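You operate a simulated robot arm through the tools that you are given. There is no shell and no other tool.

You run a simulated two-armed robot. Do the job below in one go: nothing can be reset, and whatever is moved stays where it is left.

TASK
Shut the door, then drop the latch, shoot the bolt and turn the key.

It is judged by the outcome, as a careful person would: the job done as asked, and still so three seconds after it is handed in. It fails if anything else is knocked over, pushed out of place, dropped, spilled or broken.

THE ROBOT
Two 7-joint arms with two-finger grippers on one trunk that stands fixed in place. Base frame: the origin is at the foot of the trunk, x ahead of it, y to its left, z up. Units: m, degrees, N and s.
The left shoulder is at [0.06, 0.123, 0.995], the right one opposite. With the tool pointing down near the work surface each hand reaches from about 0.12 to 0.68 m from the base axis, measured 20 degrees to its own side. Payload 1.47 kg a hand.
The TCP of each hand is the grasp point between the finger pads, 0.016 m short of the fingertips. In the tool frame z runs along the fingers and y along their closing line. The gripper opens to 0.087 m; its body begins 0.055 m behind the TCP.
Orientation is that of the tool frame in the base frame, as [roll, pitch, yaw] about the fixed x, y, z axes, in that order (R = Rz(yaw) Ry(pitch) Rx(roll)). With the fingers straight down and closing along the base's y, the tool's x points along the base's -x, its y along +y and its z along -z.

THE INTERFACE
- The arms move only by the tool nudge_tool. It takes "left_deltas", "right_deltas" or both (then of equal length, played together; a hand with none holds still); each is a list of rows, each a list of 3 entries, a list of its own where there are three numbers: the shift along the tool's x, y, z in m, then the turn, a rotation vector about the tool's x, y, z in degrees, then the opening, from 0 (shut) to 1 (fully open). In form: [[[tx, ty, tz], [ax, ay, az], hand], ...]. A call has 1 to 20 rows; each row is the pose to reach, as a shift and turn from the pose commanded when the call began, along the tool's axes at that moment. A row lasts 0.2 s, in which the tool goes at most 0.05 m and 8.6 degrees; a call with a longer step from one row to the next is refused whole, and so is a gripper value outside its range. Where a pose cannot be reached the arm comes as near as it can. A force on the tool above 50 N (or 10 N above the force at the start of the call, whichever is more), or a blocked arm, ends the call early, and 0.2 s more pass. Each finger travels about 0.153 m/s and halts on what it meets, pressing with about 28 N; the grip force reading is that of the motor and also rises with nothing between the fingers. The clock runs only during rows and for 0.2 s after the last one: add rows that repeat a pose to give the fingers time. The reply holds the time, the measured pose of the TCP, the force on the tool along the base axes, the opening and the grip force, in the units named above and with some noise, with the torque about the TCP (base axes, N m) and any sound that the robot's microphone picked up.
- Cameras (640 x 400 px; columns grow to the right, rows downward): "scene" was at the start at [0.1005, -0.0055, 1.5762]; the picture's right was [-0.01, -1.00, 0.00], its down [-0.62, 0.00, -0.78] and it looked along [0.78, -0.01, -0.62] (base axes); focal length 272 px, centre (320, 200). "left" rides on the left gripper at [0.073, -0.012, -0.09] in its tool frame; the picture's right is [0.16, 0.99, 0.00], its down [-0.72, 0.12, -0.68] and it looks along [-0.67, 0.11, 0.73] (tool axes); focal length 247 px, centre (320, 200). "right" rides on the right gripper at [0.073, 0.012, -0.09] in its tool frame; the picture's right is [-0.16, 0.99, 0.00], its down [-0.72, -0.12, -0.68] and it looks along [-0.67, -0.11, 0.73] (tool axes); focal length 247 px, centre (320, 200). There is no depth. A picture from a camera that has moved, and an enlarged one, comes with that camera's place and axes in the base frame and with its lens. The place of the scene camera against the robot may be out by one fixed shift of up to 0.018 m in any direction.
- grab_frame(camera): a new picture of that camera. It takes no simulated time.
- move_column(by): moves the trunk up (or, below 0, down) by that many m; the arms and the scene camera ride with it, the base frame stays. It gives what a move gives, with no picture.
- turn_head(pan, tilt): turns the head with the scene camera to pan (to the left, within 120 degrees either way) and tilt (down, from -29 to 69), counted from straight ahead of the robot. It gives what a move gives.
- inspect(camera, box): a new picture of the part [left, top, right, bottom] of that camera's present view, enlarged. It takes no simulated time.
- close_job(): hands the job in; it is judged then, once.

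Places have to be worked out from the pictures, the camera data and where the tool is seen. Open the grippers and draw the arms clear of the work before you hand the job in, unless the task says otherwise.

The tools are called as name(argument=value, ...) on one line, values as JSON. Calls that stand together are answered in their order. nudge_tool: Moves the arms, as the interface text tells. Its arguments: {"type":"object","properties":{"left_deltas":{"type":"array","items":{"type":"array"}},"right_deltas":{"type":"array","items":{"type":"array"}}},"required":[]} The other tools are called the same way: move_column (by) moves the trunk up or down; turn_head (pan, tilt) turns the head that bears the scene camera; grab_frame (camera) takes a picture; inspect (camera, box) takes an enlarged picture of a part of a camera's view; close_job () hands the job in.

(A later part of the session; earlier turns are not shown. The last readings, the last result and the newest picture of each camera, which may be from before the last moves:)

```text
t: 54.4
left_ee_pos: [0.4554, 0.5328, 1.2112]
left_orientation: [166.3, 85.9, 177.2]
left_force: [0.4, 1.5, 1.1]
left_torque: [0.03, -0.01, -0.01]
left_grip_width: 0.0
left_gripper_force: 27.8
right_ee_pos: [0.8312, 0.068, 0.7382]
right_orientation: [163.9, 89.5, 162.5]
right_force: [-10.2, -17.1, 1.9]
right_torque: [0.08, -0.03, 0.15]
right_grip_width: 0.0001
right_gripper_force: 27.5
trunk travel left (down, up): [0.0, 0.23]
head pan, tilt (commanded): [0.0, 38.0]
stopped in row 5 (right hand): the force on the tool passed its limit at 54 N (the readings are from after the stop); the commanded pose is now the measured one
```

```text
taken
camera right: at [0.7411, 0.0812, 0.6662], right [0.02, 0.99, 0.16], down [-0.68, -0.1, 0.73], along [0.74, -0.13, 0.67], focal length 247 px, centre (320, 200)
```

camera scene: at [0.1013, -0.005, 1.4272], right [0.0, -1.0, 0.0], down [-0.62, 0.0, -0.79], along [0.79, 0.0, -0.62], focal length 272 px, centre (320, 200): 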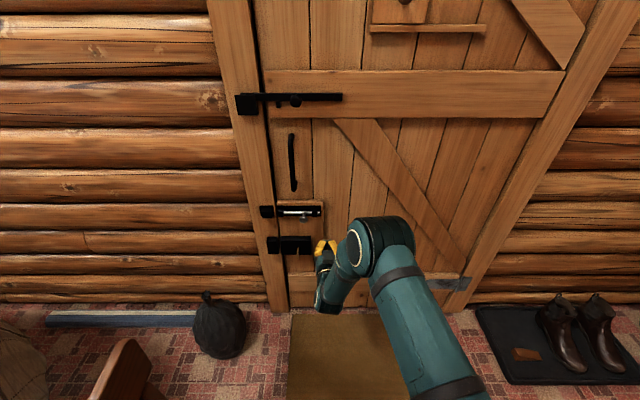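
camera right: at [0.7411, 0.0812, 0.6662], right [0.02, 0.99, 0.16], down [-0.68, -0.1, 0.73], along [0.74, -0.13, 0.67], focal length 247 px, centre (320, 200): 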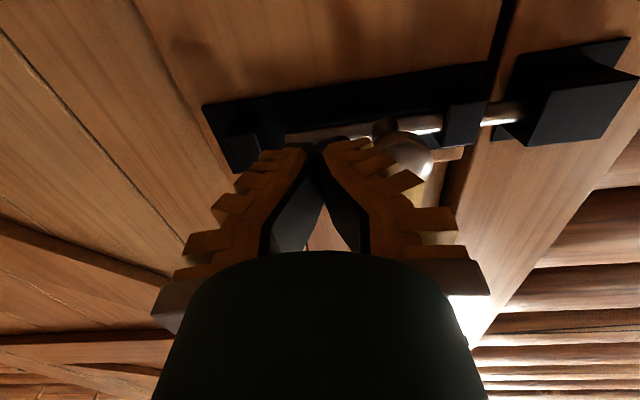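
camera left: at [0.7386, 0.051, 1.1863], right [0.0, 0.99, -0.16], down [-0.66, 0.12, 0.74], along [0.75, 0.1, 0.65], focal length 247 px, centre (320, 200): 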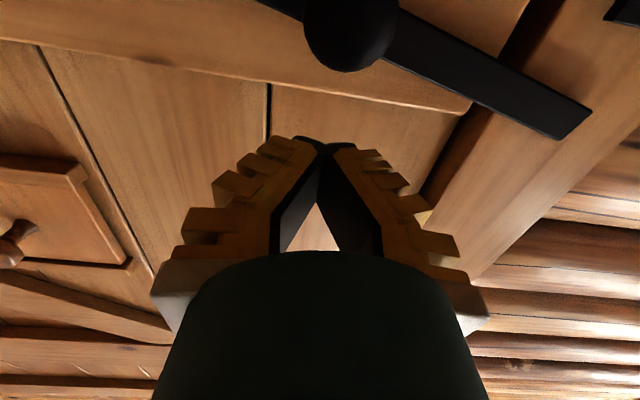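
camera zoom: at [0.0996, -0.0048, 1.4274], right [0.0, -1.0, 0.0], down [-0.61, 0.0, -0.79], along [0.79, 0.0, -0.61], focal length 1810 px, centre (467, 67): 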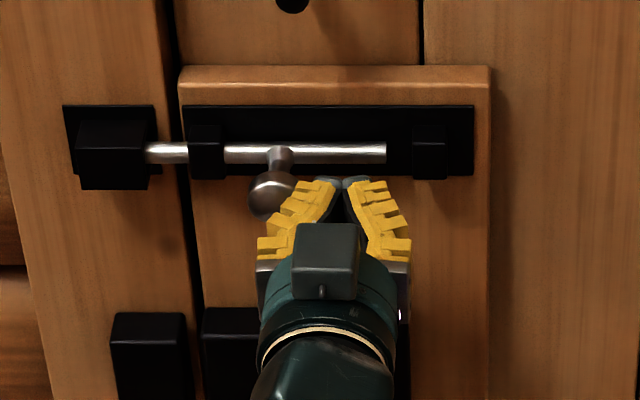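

The bolt has travelled about 45 mm and then stopped hard at 54 N, with its end inside the keeper. I'll look closer to check that this is the end of its travel and not a jam.

inspect(camera="right", box=[360, 20, 640, 195])

inspect(camera="scene", box=[254, 200, 318, 240])

```text
2.29 times, centred on (500, 108) of right
camera zoom: at [0.7411, 0.0812, 0.6662], right [0.02, 0.99, 0.16], down [-0.68, -0.1, 0.73], along [0.74, -0.13, 0.67], focal length 564 px, centre (-91, 411)
```

zoom: 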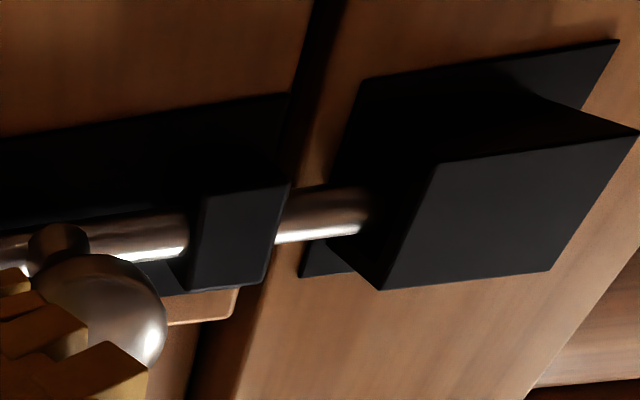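

```text
10.00 times, centred on (286, 220) of scene
camera zoom: at [0.0996, -0.0048, 1.4274], right [0.0, -1.0, 0.0], down [-0.61, 0.0, -0.79], along [0.79, 0.0, -0.61], focal length 2714 px, centre (660, 0)
```

zoom: 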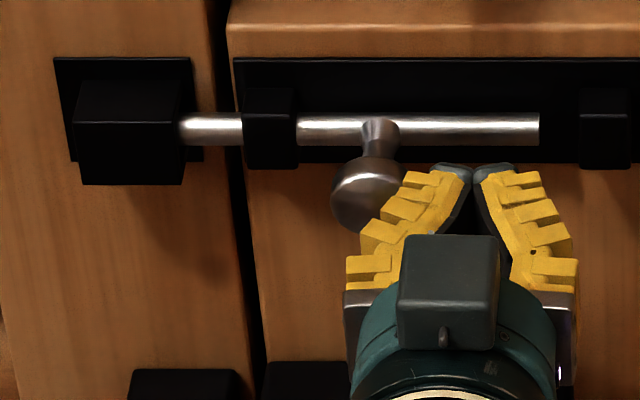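

The visible end of the rod stayed at the keeper mouth while the knob moved another 10 mm, so the rod is going into the keeper. I'll push once more to confirm a firm end stop.

nudge_tool(right_deltas=[[[0, 0.004, 0], [0, 0, 0], 0], [[0, 0.008, 0], [0, 0, 0], 0], [[0, 0.012, 0], [0, 0, 0], 0], [[0, 0.016, 0], [0, 0, 0], 0]])

inspect(camera="scene", box=[254, 200, 318, 240])

```text
t: 55.0
left_ee_pos: [0.4557, 0.5333, 1.2114]
left_orientation: [166.1, 86.0, 177.0]
left_force: [-0.3, 0.8, 0.1]
left_torque: [0.03, -0.01, -0.04]
left_grip_width: 0.0001
left_gripper_force: 27.2
right_ee_pos: [0.8332, 0.0665, 0.7383]
right_orientation: [168.1, 89.5, 166.1]
right_force: [-12.0, -17.4, 3.7]
right_torque: [0.12, -0.1, 0.19]
right_grip_width: 0.0
right_gripper_force: 26.9
trunk travel left (down, up): [0.0, 0.23]
head pan, tilt (commanded): [0.0, 38.0]
stopped in row 2 (right hand): the force on the tool passed its limit at 52 N (the readings are from after the stop); the commanded pose is now the measured one
```

```text
10.00 times, centred on (286, 220) of scene
camera zoom: at [0.099, -0.0049, 1.4274], right [0.0, -1.0, 0.0], down [-0.61, 0.0, -0.79], along [0.79, 0.0, -0.61], focal length 2714 px, centre (660, 0)
```

zoom: 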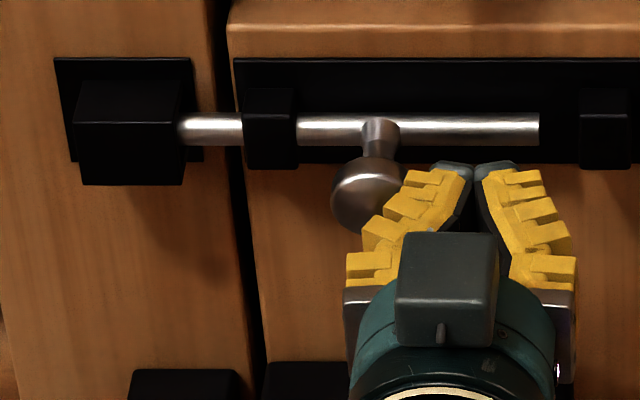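

The bolt is firmly at its end stop. I'll back the fist off to the right and away, then go down to key height standing off from the lock.

nudge_tool(right_deltas=[[[0, -0.015, 0], [0, 0, 0], 0], [[0, -0.025, -0.02], [0, 0, 0], 0], [[0, -0.025, -0.06], [0, 0, 0], 0], [[0, -0.02, -0.1], [0, 0, 0], 0], [[0.03, -0.015, -0.13], [0, 0, 0], 0], [[0.07, -0.01, -0.13], [0, 0, 0], 0], [[0.11, 0, -0.13], [0, 0, 0], 0], [[0.15, 0.01, -0.13], [0, 0, 0], 0]])

grab_frame(camera="right")

grab_frame(camera="scene")

inspect(camera="scene", box=[250, 200, 346, 260])

```text
t: 56.8
left_ee_pos: [0.4576, 0.533, 1.2113]
left_orientation: [166.0, 85.9, 176.9]
left_force: [0.1, 0.5, 0.3]
left_torque: [0.03, 0.0, 0.01]
left_grip_width: 0.0
left_gripper_force: 28.0
right_ee_pos: [0.7005, 0.0855, 0.5895]
right_orientation: [169.9, 89.4, 168.4]
right_force: [-0.3, -0.4, 0.6]
right_torque: [0.0, 0.0, -0.02]
right_grip_width: 0.0002
right_gripper_force: 28.3
trunk travel left (down, up): [0.0, 0.23]
head pan, tilt (commanded): [0.0, 38.0]
```

```text
taken
camera right: at [0.6103, 0.0984, 0.5187], right [0.03, 0.99, 0.16], down [-0.68, -0.1, 0.73], along [0.74, -0.13, 0.66], focal length 247 px, centre (320, 200)
```

right: 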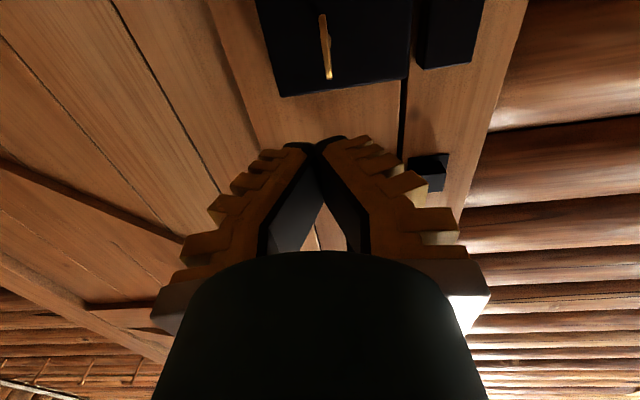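

```text
taken
camera scene: at [0.1011, -0.0049, 1.4272], right [0.0, -1.0, 0.0], down [-0.62, 0.0, -0.79], along [0.79, 0.0, -0.62], focal length 272 px, centre (320, 200)
```

scene: 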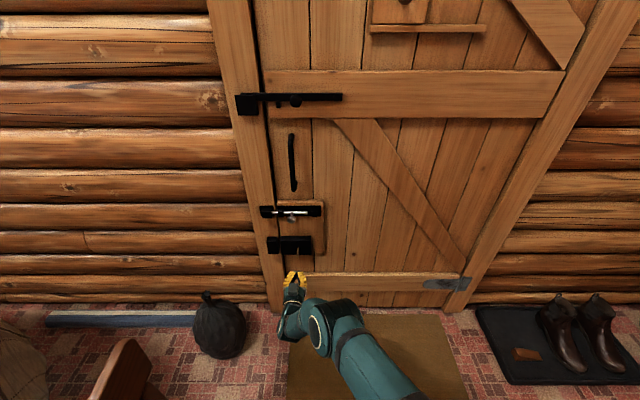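

```text
6.67 times, centred on (298, 230) of scene
camera zoom: at [0.1011, -0.0049, 1.4272], right [0.0, -1.0, 0.0], down [-0.62, 0.0, -0.79], along [0.79, 0.0, -0.62], focal length 1810 px, centre (467, 0)
```

zoom: 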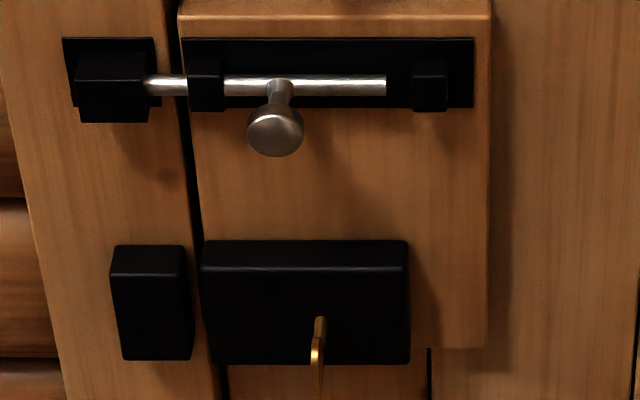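

The bolt stays shot. I'll enlarge the key in both cameras to fix its axis and the bow's plane before gripping it.

inspect(camera="right", box=[260, 0, 420, 100])

inspect(camera="scene", box=[274, 230, 338, 270])

```text
4.00 times, centred on (340, 50) of right
camera zoom: at [0.6103, 0.0984, 0.5187], right [0.03, 0.99, 0.16], down [-0.68, -0.1, 0.73], along [0.74, -0.13, 0.66], focal length 988 px, centre (240, 800)
```

zoom: 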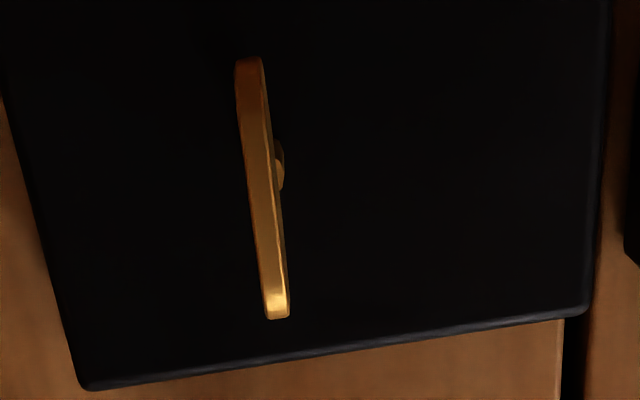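

```text
10.00 times, centred on (306, 250) of scene
camera zoom: at [0.1011, -0.0049, 1.4272], right [0.0, -1.0, 0.0], down [-0.62, 0.0, -0.79], along [0.79, 0.0, -0.62], focal length 2714 px, centre (460, -300)
```

zoom: 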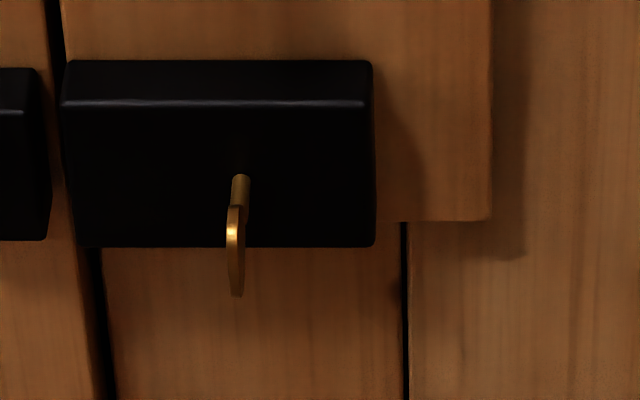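

The key's axis is at about y = 0.090, z = 0.559. Its bow stands in a vertical plane, roughly x = 0.81 to 0.85, in front of the lock face at 0.864. I'll open the gripper part way, straighten the slight yaw and approach to just short of the bow.

nudge_tool(right_deltas=[[[0.01, 0.002, 0.02], [-0.5, 0, 0], 0.5], [[0.02, 0.004, 0.04], [-1, 0, 0], 0.5], [[0.03, 0.006, 0.06], [-1.5, 0, 0], 0.5], [[0.0305, 0.0065, 0.075], [-1.5, 0, 0], 0.5]])

grab_frame(camera="right")

inspect(camera="scene", box=[258, 220, 354, 280])

```text
t: 57.8
left_ee_pos: [0.456, 0.5318, 1.2099]
left_orientation: [164.8, 85.9, 175.8]
left_force: [0.0, 0.7, -0.7]
left_torque: [0.03, 0.01, 0.03]
left_grip_width: 0.0002
left_gripper_force: 27.6
right_ee_pos: [0.7464, 0.0633, 0.5894]
right_orientation: [170.1, 89.3, 170.0]
right_force: [-1.4, 0.8, -1.3]
right_torque: [-0.01, -0.05, 0.01]
right_grip_width: 0.0489
right_gripper_force: 4.1
right hand out of reach, approached as far as the arm can: row 2, 3, 4
trunk travel left (down, up): [0.0, 0.23]
head pan, tilt (commanded): [0.0, 38.0]
```

```text
taken
camera right: at [0.656, 0.0742, 0.5177], right [0.0, 0.99, 0.16], down [-0.67, -0.12, 0.73], along [0.74, -0.11, 0.66], focal length 247 px, centre (320, 200)
```

right: 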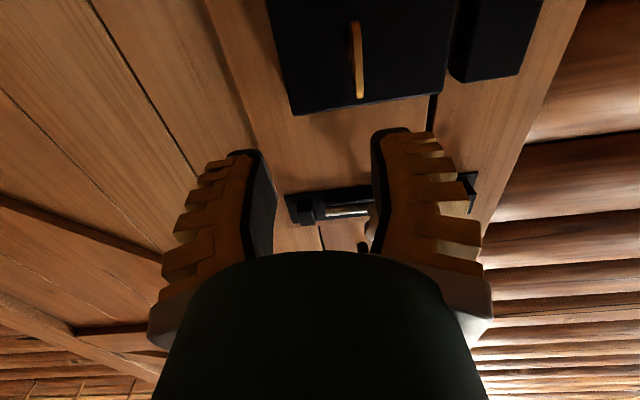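

```text
6.67 times, centred on (306, 250) of scene
camera zoom: at [0.1013, -0.0061, 1.4272], right [0.0, -1.0, 0.0], down [-0.62, 0.0, -0.79], along [0.79, 0.0, -0.62], focal length 1810 px, centre (413, -133)
```

zoom: 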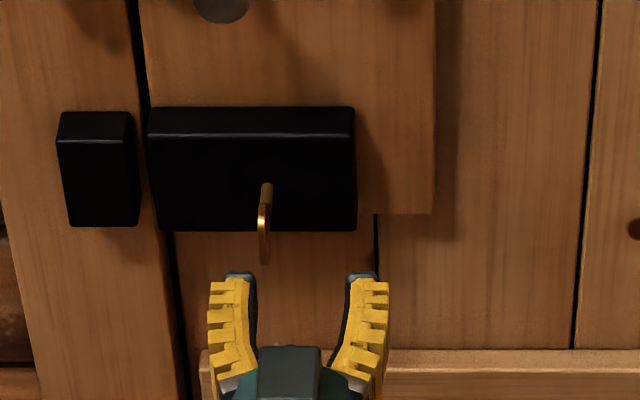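

The right arm stops at [0.746, 0.063, 0.589]; with the tool level it cannot get lower and farther in this posture. I'll test whether tilting the tool down about 20° frees some reach, staying short of the key.

nudge_tool(right_deltas=[[[0, 0, -0.02], [0, 7, 0], 0.5], [[0, 0, -0.03], [0, 14, 0], 0.5], [[0, 0, -0.03], [0, 21, 0], 0.5], [[0, 0, -0.03], [0, 28, 0], 0.5]])

grab_frame(camera="scene")

grab_frame(camera="right")

```text
t: 58.8
left_ee_pos: [0.4573, 0.5321, 1.2099]
left_orientation: [165.8, 85.9, 176.8]
left_force: [-0.6, -0.2, 0.0]
left_torque: [0.0, -0.03, 0.0]
left_grip_width: 0.0002
left_gripper_force: 28.0
right_ee_pos: [0.7182, 0.0645, 0.5924]
right_orientation: [179.8, 61.3, 179.7]
right_force: [0.2, -0.1, 0.1]
right_torque: [-0.01, 0.02, -0.02]
right_grip_width: 0.0488
right_gripper_force: 4.0
trunk travel left (down, up): [0.0, 0.23]
head pan, tilt (commanded): [0.0, 38.0]
```

```text
taken
camera scene: at [0.1008, -0.005, 1.4272], right [0.0, -1.0, 0.0], down [-0.62, 0.0, -0.79], along [0.79, 0.0, -0.62], focal length 272 px, centre (320, 200)
```

scene: 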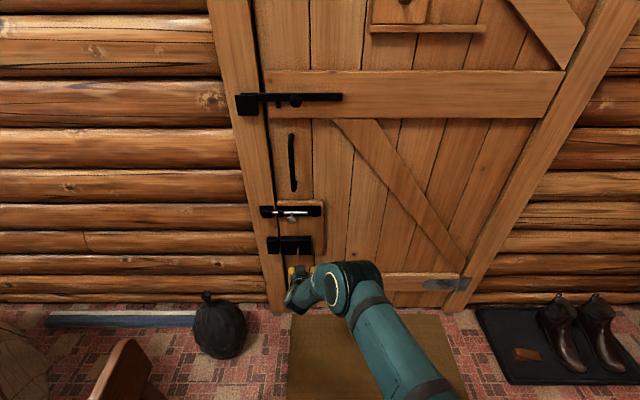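

```text
taken
camera right: at [0.6048, 0.0747, 0.5718], right [0.08, 0.99, 0.14], down [-0.25, -0.12, 0.96], along [0.97, -0.11, 0.24], focal length 247 px, centre (320, 200)
```

right: 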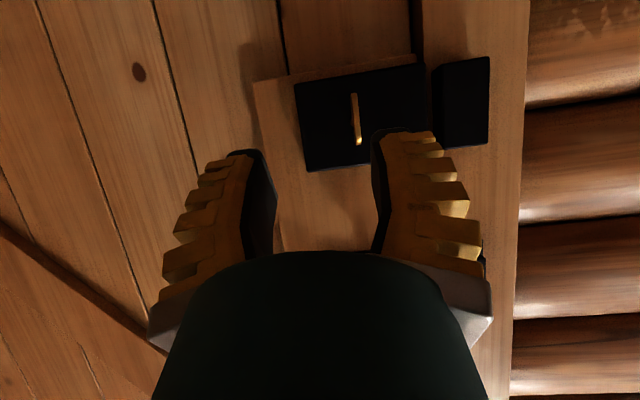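

Tilting down 28° is accepted. I'll move closer at this tilt to see whether the key comes within reach, stopping about 2 cm short of the bow.

nudge_tool(right_deltas=[[[-0.005, 0.009, 0.021], [0, 0, 0], 0.5], [[-0.01, 0.017, 0.042], [0, 0, 0], 0.5], [[-0.015, 0.0255, 0.0626], [0, 0, 0], 0.5]])

grab_frame(camera="right")

inspect(camera="scene", box=[258, 220, 354, 280])

```text
t: 59.6
left_ee_pos: [0.4572, 0.5332, 1.2107]
left_orientation: [165.9, 85.8, 176.8]
left_force: [0.6, 0.1, -0.5]
left_torque: [-0.02, -0.02, 0.01]
left_grip_width: 0.0003
left_gripper_force: 28.6
right_ee_pos: [0.7829, 0.09, 0.5756]
right_orientation: [179.9, 61.4, 179.7]
right_force: [0.2, -0.5, 0.8]
right_torque: [0.0, -0.03, 0.0]
right_grip_width: 0.0491
right_gripper_force: 4.5
trunk travel left (down, up): [0.0, 0.23]
head pan, tilt (commanded): [0.0, 38.0]
```

```text
taken
camera right: at [0.6686, 0.1009, 0.5545], right [0.08, 0.99, 0.14], down [-0.25, -0.12, 0.96], along [0.97, -0.11, 0.24], focal length 247 px, centre (320, 200)
```

right: 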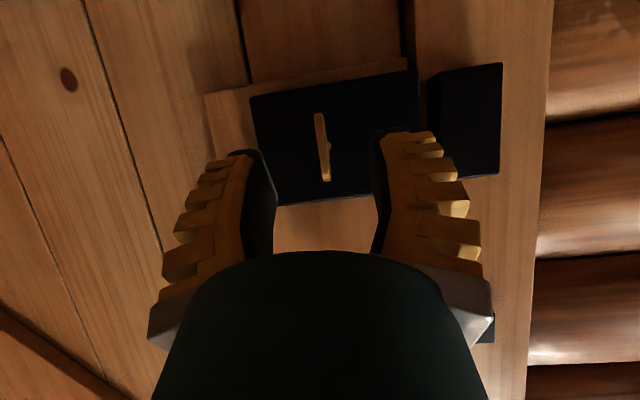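

```text
6.67 times, centred on (306, 250) of scene
camera zoom: at [0.101, -0.005, 1.4272], right [0.0, -1.0, 0.0], down [-0.62, 0.0, -0.79], along [0.79, 0.0, -0.62], focal length 1810 px, centre (413, -133)
```

zoom: 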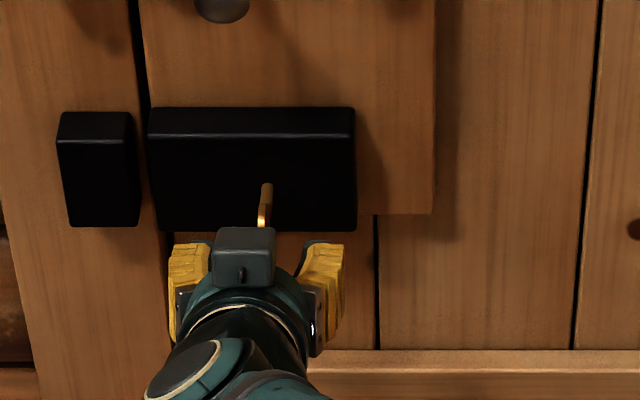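

The key, at y ≈ 0.089 and z ≈ 0.56, lies midway between the open fingers, and this tilt has reach to spare. I'll check how far I can level the tool here, since a straighter grip makes turning the key easier.

nudge_tool(right_deltas=[[[0, 0, 0], [0, -4, 0], 0.5], [[0, 0, 0], [0, -8, 0], 0.5], [[0, 0, 0], [0, -12, 0], 0.5], [[0, 0, 0], [0, -16, 0], 0.5], [[0, 0, 0], [0, -20, 0], 0.5]])

grab_frame(camera="right")

```text
t: 60.8
left_ee_pos: [0.4552, 0.5327, 1.2101]
left_orientation: [166.0, 85.9, 177.0]
left_force: [-0.4, 1.4, -0.6]
left_torque: [0.0, 0.0, -0.05]
left_grip_width: 0.0002
left_gripper_force: 27.7
right_ee_pos: [0.7722, 0.0873, 0.5851]
right_orientation: [179.5, 79.5, 179.4]
right_force: [-0.3, -0.2, -0.2]
right_torque: [-0.03, -0.03, 0.01]
right_grip_width: 0.0491
right_gripper_force: 3.7
right hand out of reach, approached as far as the arm can: row 3, 4, 5
trunk travel left (down, up): [0.0, 0.23]
head pan, tilt (commanded): [0.0, 38.0]
```

```text
taken
camera right: at [0.6708, 0.098, 0.5298], right [0.03, 0.99, 0.16], down [-0.54, -0.12, 0.84], along [0.84, -0.11, 0.53], focal length 247 px, centre (320, 200)
```

right: 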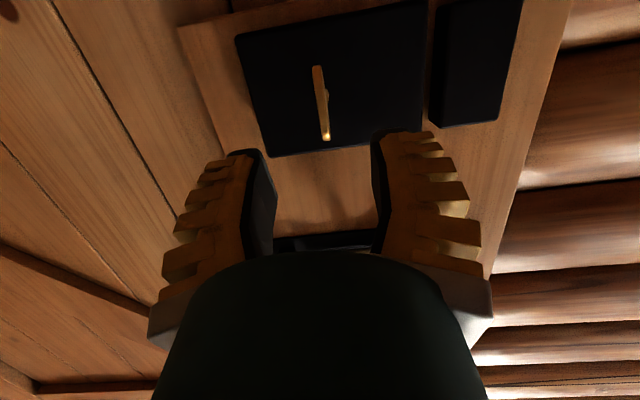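

The arm accepts a tilt down to about 20°, but not level. A roughly 26° tilt is a workable compromise, so I'll set that and line up along the tool axis with the key, 4 cm short.

nudge_tool(right_deltas=[[[0.001, 0.001, 0.007], [0, 5.5, 0], 0.5], [[0.003, 0.002, 0.014], [0, 11, 0], 0.5], [[0.0042, 0.002, 0.021], [0, 16, 0], 0.5], [[0.0042, 0.002, 0.021], [0, 16, 0], 0.5]])

grab_frame(camera="right")

inspect(camera="right", box=[240, 80, 400, 180])

```text
t: 61.8
left_ee_pos: [0.4569, 0.5321, 1.2106]
left_orientation: [166.0, 85.9, 176.9]
left_force: [0.5, -0.1, 0.6]
left_torque: [0.02, -0.01, 0.01]
left_grip_width: 0.0
left_gripper_force: 28.3
right_ee_pos: [0.7872, 0.0883, 0.5799]
right_orientation: [179.7, 67.9, 179.7]
right_force: [0.9, -0.4, 0.1]
right_torque: [0.0, 0.0, -0.01]
right_grip_width: 0.0492
right_gripper_force: 4.0
right hand out of reach, approached as far as the arm can: row 3, 4
trunk travel left (down, up): [0.0, 0.23]
head pan, tilt (commanded): [0.0, 38.0]
```

```text
taken
camera right: at [0.6769, 0.0993, 0.5467], right [0.06, 0.99, 0.15], down [-0.36, -0.12, 0.93], along [0.93, -0.11, 0.35], focal length 247 px, centre (320, 200)
```

right: 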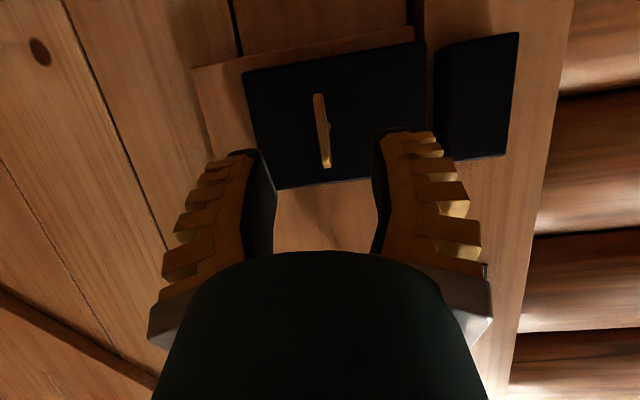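

```text
4.00 times, centred on (320, 130) of right
camera zoom: at [0.6769, 0.0993, 0.5467], right [0.06, 0.99, 0.15], down [-0.36, -0.12, 0.93], along [0.93, -0.11, 0.35], focal length 988 px, centre (320, 480)
```

zoom: 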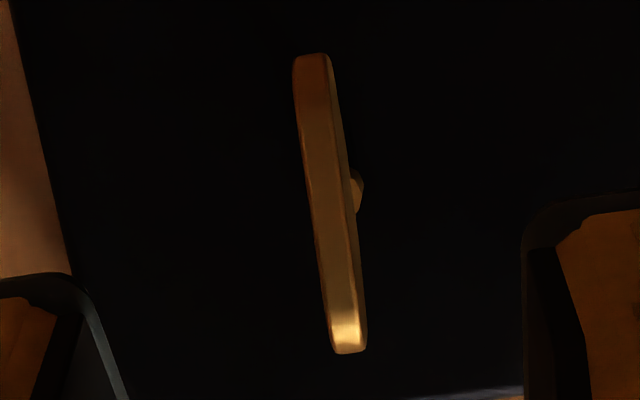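

This boundary looks like a wrist limit, which more downward tilt relieves. I'll tilt to about 36° and line up on the bow again from slightly above.

nudge_tool(right_deltas=[[[0, 0, 0], [0, 7, 0], 0.5], [[-0.002, 0.0005, 0.004], [0, 14, 0], 0.5], [[-0.0044, 0.0012, 0.0095], [0, 14, 0], 0.5], [[-0.0044, 0.0012, 0.0095], [0, 14, 0], 0.5]])

grab_frame(camera="right")

inspect(camera="scene", box=[258, 220, 354, 280])

```text
t: 62.8
left_ee_pos: [0.4579, 0.5324, 1.2102]
left_orientation: [165.7, 85.9, 176.9]
left_force: [0.2, -0.2, 1.0]
left_torque: [0.0, 0.01, 0.03]
left_grip_width: 0.0
left_gripper_force: 27.6
right_ee_pos: [0.7906, 0.0796, 0.5815]
right_orientation: [179.8, 51.4, 179.9]
right_force: [0.6, -0.1, 0.7]
right_torque: [0.02, 0.0, -0.02]
right_grip_width: 0.0491
right_gripper_force: 4.1
right hand out of reach, approached as far as the arm can: row 2, 3, 4
trunk travel left (down, up): [0.0, 0.23]
head pan, tilt (commanded): [0.0, 38.0]
```

```text
taken
camera right: at [0.6743, 0.0914, 0.5821], right [0.1, 0.99, 0.13], down [-0.08, -0.12, 0.99], along [0.99, -0.11, 0.07], focal length 247 px, centre (320, 200)
```

right: 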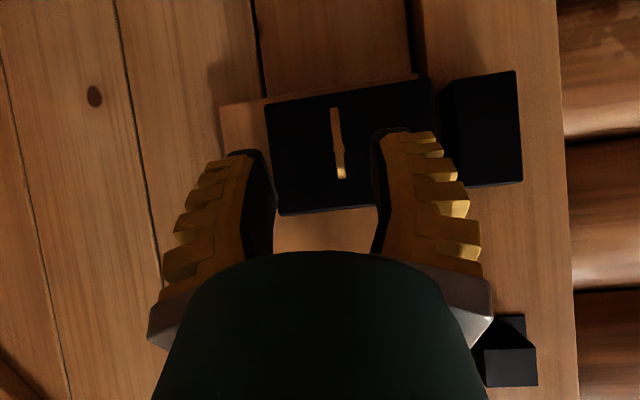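

```text
6.67 times, centred on (306, 250) of scene
camera zoom: at [0.1008, -0.005, 1.4272], right [0.0, -1.0, 0.0], down [-0.62, 0.0, -0.79], along [0.79, 0.0, -0.62], focal length 1810 px, centre (413, -133)
```

zoom: 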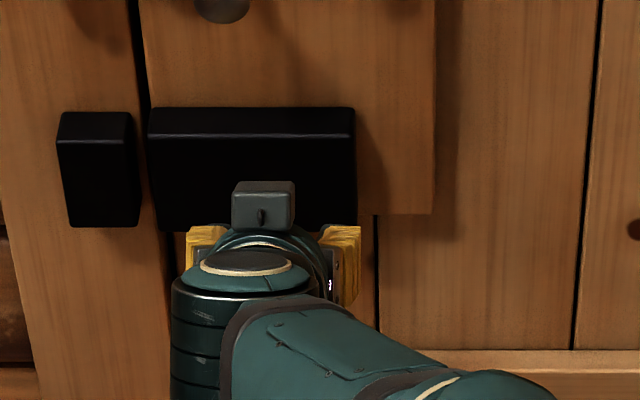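

The arm still will not go farther. I'll look at the whole arm posture to see what limits it.

grab_frame(camera="scene")

turn_head(pan=-15, tilt=66)

grab_frame(camera="scene")

```text
taken
camera scene: at [0.1008, -0.005, 1.4272], right [0.0, -1.0, 0.0], down [-0.62, 0.0, -0.79], along [0.79, 0.0, -0.62], focal length 272 px, centre (320, 200)
```

scene: 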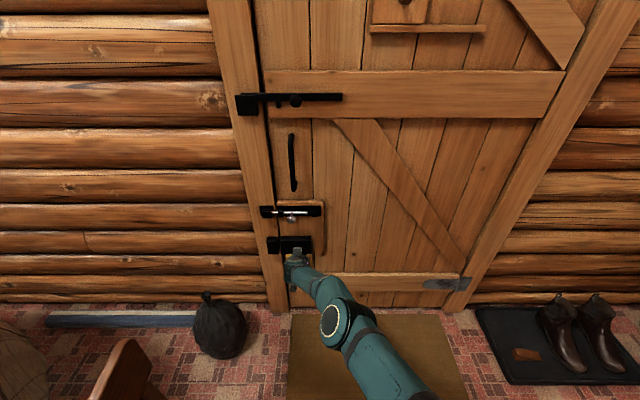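

```text
t: 63.7
left_ee_pos: [0.4569, 0.5321, 1.2101]
left_orientation: [165.9, 85.9, 176.8]
left_force: [-0.6, 0.7, -0.3]
left_torque: [0.02, 0.06, 0.0]
left_grip_width: 0.0
left_gripper_force: 27.2
right_ee_pos: [0.7895, 0.0804, 0.583]
right_orientation: [180.0, 51.4, 179.8]
right_force: [-0.2, 1.0, -0.6]
right_torque: [0.03, 0.0, 0.03]
right_grip_width: 0.049
right_gripper_force: 4.1
trunk travel left (down, up): [0.0, 0.23]
head pan, tilt (commanded): [-15.0, 66.0]
```

```text
taken
camera scene: at [0.0721, -0.0203, 1.3909], right [-0.26, -0.97, 0.0], down [-0.88, 0.24, -0.41], along [0.39, -0.11, -0.91], focal length 272 px, centre (320, 200)
```

scene: 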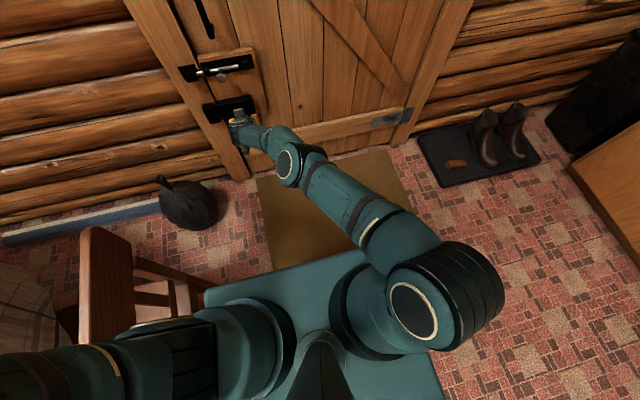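

The right arm reaching across the body is at its limit here. The left shoulder is directly in line with the key, so the left arm suits it better. I'll first withdraw the right arm back and to the right.

nudge_tool(right_deltas=[[[0, 0, -0.04], [0, 0, 0], 0.5], [[0, 0, -0.08], [0, 0, 0], 0.5], [[0, -0.01, -0.12], [0, 0, 0], 0.5], [[0, -0.04, -0.15], [0, 0, 0], 0.5], [[0, -0.08, -0.17], [0, 0, 0], 0.3], [[0, -0.12, -0.19], [0, 0, 0], 0.3], [[0, -0.16, -0.2], [0, 0, 0], 0.3], [[0, -0.2, -0.2], [0, 0, 0], 0.3], [[0, -0.24, -0.2], [0, 0, 0], 0.3], [[0, -0.28, -0.2], [0, 0, 0], 0.3], [[0, -0.32, -0.2], [0, 0, 0], 0.3]])

turn_head(pan=5, tilt=45)

grab_frame(camera="scene")

```text
t: 66.1
left_ee_pos: [0.4562, 0.5326, 1.2112]
left_orientation: [165.5, 85.9, 176.5]
left_force: [0.3, -0.2, -0.3]
left_torque: [-0.01, -0.02, 0.01]
left_grip_width: 0.0
left_gripper_force: 28.4
right_ee_pos: [0.6294, -0.242, 0.7069]
right_orientation: [179.8, 51.5, 179.9]
right_force: [-0.7, 0.2, -0.1]
right_torque: [-0.02, 0.0, 0.0]
right_grip_width: 0.0322
right_gripper_force: 4.5
trunk travel left (down, up): [0.0, 0.23]
head pan, tilt (commanded): [-15.0, 66.0]
```

```text
t: 67.0
left_ee_pos: [0.4573, 0.5322, 1.2102]
left_orientation: [166.0, 85.9, 177.0]
left_force: [0.0, 0.0, 1.0]
left_torque: [0.0, -0.02, 0.03]
left_grip_width: 0.0
left_gripper_force: 28.2
right_ee_pos: [0.6309, -0.2398, 0.7069]
right_orientation: [179.8, 51.5, 179.8]
right_force: [0.9, 0.1, 0.4]
right_torque: [0.01, -0.01, -0.03]
right_grip_width: 0.0322
right_gripper_force: 4.0
trunk travel left (down, up): [0.0, 0.23]
head pan, tilt (commanded): [5.0, 45.0]
```

```text
taken
camera scene: at [0.0956, 0.0022, 1.4169], right [0.09, -1.0, 0.0], down [-0.7, -0.06, -0.71], along [0.7, 0.06, -0.71], focal length 272 px, centre (320, 200)
```

scene: 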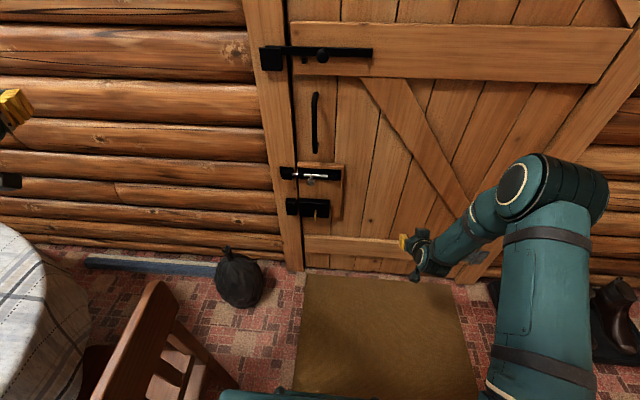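

The right arm is out of the way. Now I'll bring the left hand round in front, staying above the chair back (top about [0.34, 0.40, 0.87]), with the tool straightened and tilting slightly down.

nudge_tool(left_deltas=[[[0.012, -0.037, 0.006], [1.4, 2, 0], 0], [[0.026, -0.074, 0.012], [2.8, 4, 0], 0], [[0.045, -0.11, 0.018], [4.1, 6, 0], 0], [[0.064, -0.147, 0.024], [5.5, 8, 0], 0], [[0.085, -0.184, 0.03], [6.9, 10, 0], 0], [[0.107, -0.221, 0.036], [8.2, 12, 0], 0], [[0.13, -0.257, 0.042], [9.6, 14, 0], 0], [[0.152, -0.294, 0.049], [11, 15, 0], 0]])

grab_frame(camera="scene")

grab_frame(camera="left")

```text
t: 68.8
left_ee_pos: [0.5484, 0.2533, 1.0475]
left_orientation: [-176.1, 70.8, -176.1]
left_force: [0.4, 1.0, -0.2]
left_torque: [0.0, -0.02, 0.0]
left_grip_width: 0.0001
left_gripper_force: 27.9
right_ee_pos: [0.6314, -0.2407, 0.7049]
right_orientation: [179.9, 51.3, 179.8]
right_force: [-0.3, -0.5, 0.2]
right_torque: [-0.04, 0.03, -0.01]
right_grip_width: 0.0323
right_gripper_force: 4.3
trunk travel left (down, up): [0.0, 0.23]
head pan, tilt (commanded): [5.0, 45.0]
```

```text
taken
camera scene: at [0.0977, 0.0032, 1.4166], right [0.09, -1.0, 0.0], down [-0.71, -0.06, -0.71], along [0.7, 0.06, -0.71], focal length 272 px, centre (320, 200)
```

scene: 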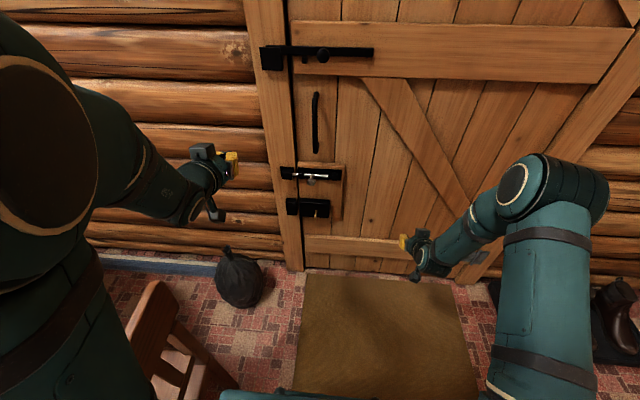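

```text
taken
camera left: at [0.439, 0.2411, 1.0094], right [-0.06, 0.98, -0.17], down [-0.41, 0.14, 0.9], along [0.91, 0.12, 0.39], focal length 247 px, centre (320, 200)
```

left: 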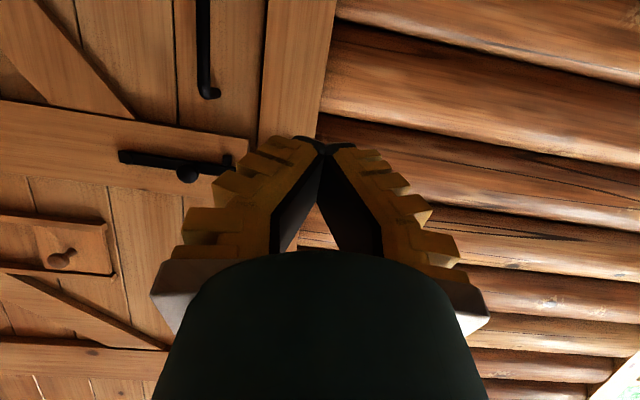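

The left elbow is high and well clear of the chair. I'll carry the left hand forward and down to stand off from the key at about [0.70, 0.09, 0.68], tilted down 27°.

nudge_tool(left_deltas=[[[0.03, -0.016, 0.026], [0, 1, 0.1], 0], [[0.06, -0.031, 0.053], [0, 2, 0.3], 0], [[0.09, -0.047, 0.079], [0, 3, 0.4], 0], [[0.12, -0.062, 0.106], [0, 4, 0.6], 0], [[0.15, -0.078, 0.132], [0, 5, 0.7], 0], [[0.18, -0.093, 0.159], [0, 6, 0.9], 0], [[0.21, -0.109, 0.185], [0, 7, 1], 0], [[0.24, -0.124, 0.212], [0, 8, 1.2], 0], [[0.27, -0.14, 0.238], [0, 8, 1.3], 0], [[0.3, -0.155, 0.265], [0, 8, 1.3], 0]])

grab_frame(camera="scene")

grab_frame(camera="left")

```text
t: 71.0
left_ee_pos: [0.6876, 0.1304, 0.8275]
left_orientation: [-179.7, 62.1, 179.8]
left_force: [-0.1, -0.3, -0.1]
left_torque: [0.01, -0.02, -0.02]
left_grip_width: 0.0001
left_gripper_force: 28.2
left hand out of reach, approached as far as the arm can: row 5, 6, 7, 8, 9, 10
right_ee_pos: [0.6296, -0.2406, 0.7081]
right_orientation: [179.8, 51.3, 179.8]
right_force: [0.3, -0.8, 0.8]
right_torque: [0.02, -0.02, 0.01]
right_grip_width: 0.0324
right_gripper_force: 4.0
trunk travel left (down, up): [0.0, 0.23]
head pan, tilt (commanded): [5.0, 45.0]
```

```text
taken
camera scene: at [0.0955, 0.0023, 1.417], right [0.09, -1.0, 0.0], down [-0.7, -0.06, -0.71], along [0.7, 0.06, -0.71], focal length 272 px, centre (320, 200)
```

scene: 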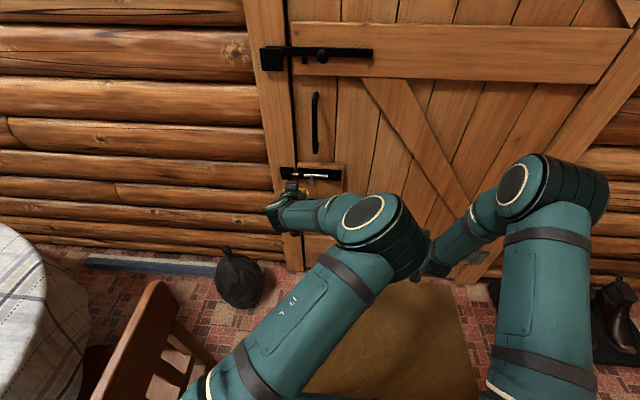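

```text
taken
camera left: at [0.5727, 0.1206, 0.806], right [-0.06, 0.99, -0.14], down [-0.26, 0.12, 0.96], along [0.96, 0.1, 0.25], focal length 247 px, centre (320, 200)
```

left: 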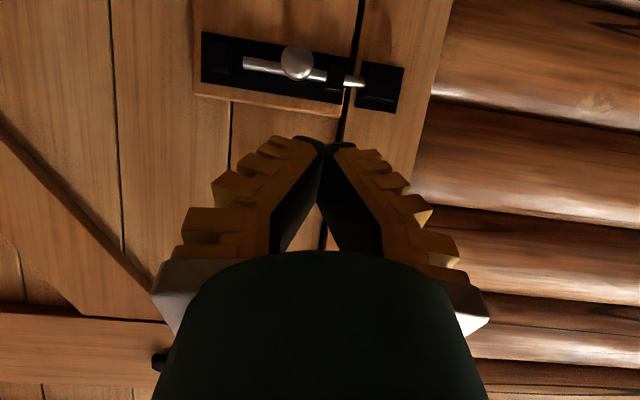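

The left elbow swung inward again because the hand was inside the shoulder line. I'll take the left hand back out to the upper left so the elbow swings outward. Then I'll bring it down on its own side, as worked for the right arm.

nudge_tool(left_deltas=[[[-0.012, 0.019, -0.03], [0, 0, 0], 0], [[-0.024, 0.038, -0.06], [0, 0, 0], 0], [[-0.036, 0.057, -0.09], [0, 0, 0], 0], [[-0.048, 0.08, -0.12], [0, 0, 0], 0], [[-0.06, 0.11, -0.15], [0, 0, 0], 0], [[-0.075, 0.14, -0.18], [0, 0, 0], 0], [[-0.09, 0.17, -0.21], [0, 0, 0], 0], [[-0.105, 0.2, -0.24], [0, 0, 0], 0], [[-0.12, 0.23, -0.27], [0, 0, 0], 0], [[-0.135, 0.26, -0.29], [0, 0, 0], 0], [[-0.16, 0.29, -0.3], [0, 0, 0], 0], [[-0.19, 0.32, -0.31], [0, 0, 0], 0]])

grab_frame(camera="scene")

```text
t: 73.5
left_ee_pos: [0.5024, 0.451, 1.136]
left_orientation: [-180.0, 63.0, 179.8]
left_force: [1.2, -0.6, -0.2]
left_torque: [0.01, -0.01, -0.03]
left_grip_width: 0.0
left_gripper_force: 28.1
right_ee_pos: [0.6303, -0.2404, 0.7072]
right_orientation: [179.8, 51.4, 179.8]
right_force: [0.7, 0.4, -0.6]
right_torque: [0.03, 0.01, 0.02]
right_grip_width: 0.0324
right_gripper_force: 4.7
trunk travel left (down, up): [0.0, 0.23]
head pan, tilt (commanded): [5.0, 45.0]
```

```text
taken
camera scene: at [0.0955, 0.0026, 1.417], right [0.09, -1.0, 0.0], down [-0.7, -0.06, -0.71], along [0.7, 0.06, -0.71], focal length 272 px, centre (320, 200)
```

scene: 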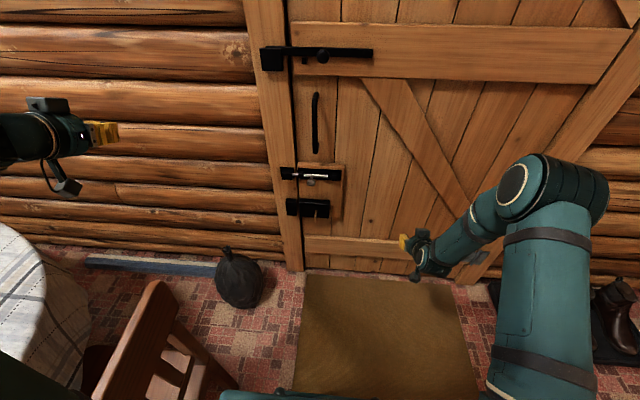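

The left elbow is outside again. I'll level the left tool and bring it to about [0.43, 0.22, 1.25], a mirror of the posture the right arm descended from.

nudge_tool(left_deltas=[[[-0.012, -0.033, -0.017], [0, -4, 0], 0], [[-0.022, -0.066, -0.034], [0, -8, 0], 0], [[-0.032, -0.099, -0.05], [0, -12, 0], 0], [[-0.042, -0.132, -0.067], [0, -16, 0], 0], [[-0.05, -0.165, -0.084], [0, -20, 0], 0], [[-0.06, -0.198, -0.1], [0, -23, 0], 0], [[-0.069, -0.231, -0.116], [0, -26, 0], 0]])

grab_frame(camera="scene")

```text
t: 75.2
left_ee_pos: [0.4285, 0.2205, 1.2515]
left_orientation: [-178.2, 89.1, -178.5]
left_force: [0.1, -0.1, 1.1]
left_torque: [-0.01, -0.01, 0.04]
left_grip_width: 0.0001
left_gripper_force: 28.1
right_ee_pos: [0.6302, -0.241, 0.707]
right_orientation: [179.8, 51.3, 179.8]
right_force: [0.0, -1.1, 0.0]
right_torque: [0.02, 0.0, 0.03]
right_grip_width: 0.0323
right_gripper_force: 3.8
trunk travel left (down, up): [0.0, 0.23]
head pan, tilt (commanded): [5.0, 45.0]
```

```text
taken
camera scene: at [0.0955, 0.0016, 1.417], right [0.09, -1.0, 0.0], down [-0.7, -0.06, -0.71], along [0.7, 0.06, -0.71], focal length 272 px, centre (320, 200)
```

scene: 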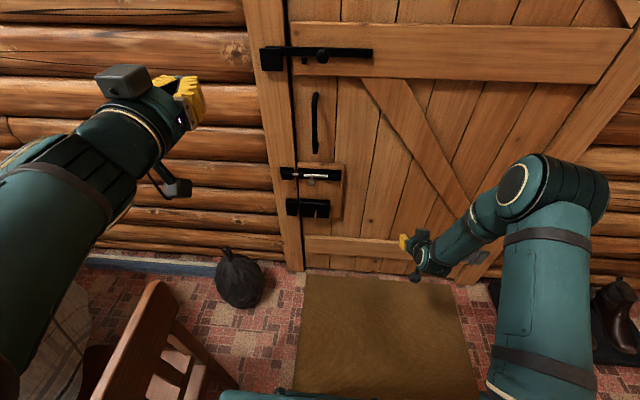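

This matches the mirrored starting posture. I'll lower the left hand in stages and watch the elbow against the chair back, whose top rail runs along y ≈ 0.39 at z ≈ 0.87.

nudge_tool(left_deltas=[[[0.04, 0, 0], [0, 0, 0], 0], [[0.08, 0, 0], [0, 0, 0], 0], [[0.12, 0, 0], [0, 0, 0], 0], [[0.16, 0, 0], [0, 0, 0], 0], [[0.2, 0, 0], [0, 0, 0], 0]])

grab_frame(camera="scene")

```text
t: 75.7
left_ee_pos: [0.4241, 0.1612, 1.2228]
left_orientation: [-32.7, 86.1, -44.4]
left_force: [-0.7, 0.1, -0.6]
left_torque: [0.0, 0.01, -0.03]
left_grip_width: 0.0
left_gripper_force: 28.4
left hand out of reach, approached as far as the arm can: row 2
right_ee_pos: [0.6298, -0.2402, 0.7083]
right_orientation: [179.9, 51.4, 179.8]
right_force: [0.2, -0.1, -0.2]
right_torque: [-0.01, 0.0, 0.02]
right_grip_width: 0.0321
right_gripper_force: 4.5
trunk travel left (down, up): [0.0, 0.23]
head pan, tilt (commanded): [5.0, 45.0]
stopped in row 2 (left hand): the arm was blocked; the commanded pose is now the measured one
```

```text
taken
camera scene: at [0.0957, 0.0017, 1.417], right [0.08, -1.0, 0.0], down [-0.7, -0.06, -0.71], along [0.7, 0.06, -0.71], focal length 272 px, centre (320, 200)
```

scene: 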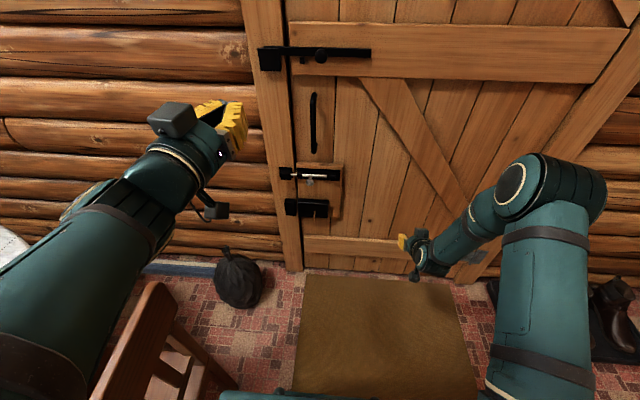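

The left arm was blocked after a small move, so I'll look left to see what it met.

turn_head(pan=70, tilt=50)

grab_frame(camera="scene")

turn_head(pan=40, tilt=68)

grab_frame(camera="scene")

```text
t: 77.1
left_ee_pos: [0.423, 0.161, 1.2229]
left_orientation: [-28.8, 86.0, -40.7]
left_force: [1.1, 0.3, 0.2]
left_torque: [0.0, 0.01, 0.02]
left_grip_width: 0.0
left_gripper_force: 28.0
right_ee_pos: [0.6296, -0.2412, 0.7065]
right_orientation: [179.9, 51.3, 179.8]
right_force: [-0.3, 0.9, 1.0]
right_torque: [-0.02, 0.0, 0.02]
right_grip_width: 0.0322
right_gripper_force: 4.5
trunk travel left (down, up): [0.0, 0.23]
head pan, tilt (commanded): [70.0, 50.0]
```

```text
taken
camera scene: at [0.0691, 0.0562, 1.418], right [0.75, -0.67, 0.0], down [-0.46, -0.52, -0.72], along [0.48, 0.53, -0.7], focal length 272 px, centre (320, 200)
```

scene: 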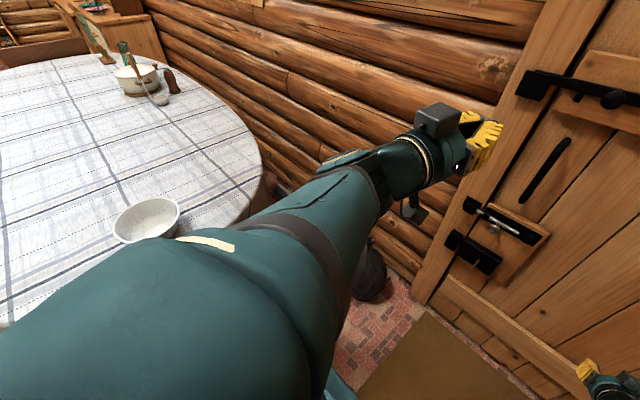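

```text
t: 78.0
left_ee_pos: [0.4237, 0.1623, 1.2197]
left_orientation: [-36.9, 86.0, -48.5]
left_force: [-0.5, 0.4, -0.2]
left_torque: [-0.02, 0.0, 0.0]
left_grip_width: 0.0004
left_gripper_force: 28.2
right_ee_pos: [0.6294, -0.2406, 0.7074]
right_orientation: [179.9, 51.4, 179.8]
right_force: [0.2, 0.1, -0.5]
right_torque: [-0.01, -0.02, 0.01]
right_grip_width: 0.0326
right_gripper_force: 5.2
trunk travel left (down, up): [0.0, 0.23]
head pan, tilt (commanded): [40.0, 68.0]
```

```text
taken
camera scene: at [0.0708, 0.0492, 1.4118], right [0.69, -0.72, 0.0], down [-0.54, -0.52, -0.66], along [0.47, 0.46, -0.75], focal length 272 px, centre (320, 200)
```

scene: 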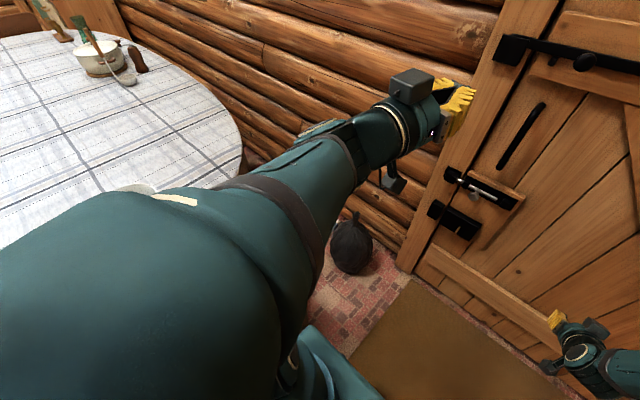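

The left elbow is up against the head, and the head turns were held short as well. I'll carry the left hand back out to the left to free it, then tilt the tool down, since the wrist bends down far more easily than up.

nudge_tool(left_deltas=[[[-0.006, 0.033, 0.005], [-1.4, 3, 0], 0], [[-0.012, 0.066, 0.01], [-2.8, 6, 0], 0], [[-0.018, 0.1, 0.015], [-4.1, 9, 0], 0], [[-0.024, 0.133, 0.02], [-5.5, 12, 0], 0], [[-0.03, 0.165, 0.025], [-6.9, 15, 0], 0], [[-0.036, 0.198, 0.03], [-8.2, 18, 0], 0], [[-0.043, 0.23, 0.03], [-9.6, 21, 0], 0], [[-0.05, 0.261, 0.03], [-11, 25, 0], 0]])

turn_head(pan=5, tilt=45)

grab_frame(camera="scene")

```text
t: 79.8
left_ee_pos: [0.5032, 0.4133, 1.265]
left_orientation: [-179.2, 68.0, 180.0]
left_force: [-0.5, -0.4, -0.4]
left_torque: [0.0, 0.0, -0.01]
left_grip_width: 0.0
left_gripper_force: 28.6
right_ee_pos: [0.6297, -0.2397, 0.7072]
right_orientation: [179.8, 51.4, 179.8]
right_force: [-0.1, -0.3, 0.7]
right_torque: [0.0, -0.04, -0.01]
right_grip_width: 0.0321
right_gripper_force: 4.1
trunk travel left (down, up): [0.0, 0.23]
head pan, tilt (commanded): [40.0, 68.0]
```

```text
t: 80.8
left_ee_pos: [0.5018, 0.4128, 1.2635]
left_orientation: [-179.3, 68.0, 179.8]
left_force: [-0.9, 0.5, -0.5]
left_torque: [-0.02, 0.02, 0.02]
left_grip_width: 0.0
left_gripper_force: 28.3
right_ee_pos: [0.6295, -0.2416, 0.7071]
right_orientation: [179.9, 51.5, 179.8]
right_force: [0.3, 0.4, -0.2]
right_torque: [0.01, -0.01, 0.0]
right_grip_width: 0.0322
right_gripper_force: 4.5
trunk travel left (down, up): [0.0, 0.23]
head pan, tilt (commanded): [5.0, 45.0]
```

```text
taken
camera scene: at [0.0956, 0.0022, 1.4169], right [0.09, -1.0, 0.0], down [-0.7, -0.06, -0.71], along [0.7, 0.06, -0.71], focal length 272 px, centre (320, 200)
```

scene: 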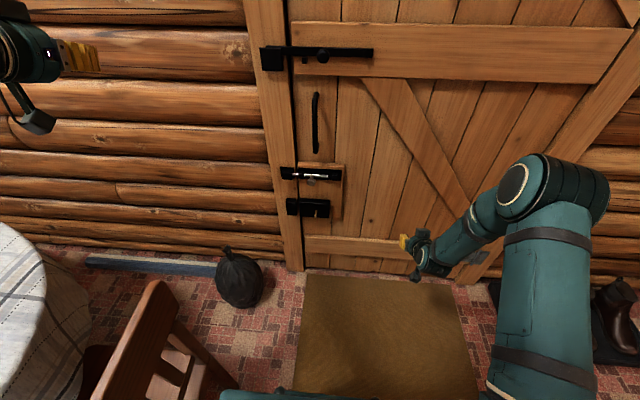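

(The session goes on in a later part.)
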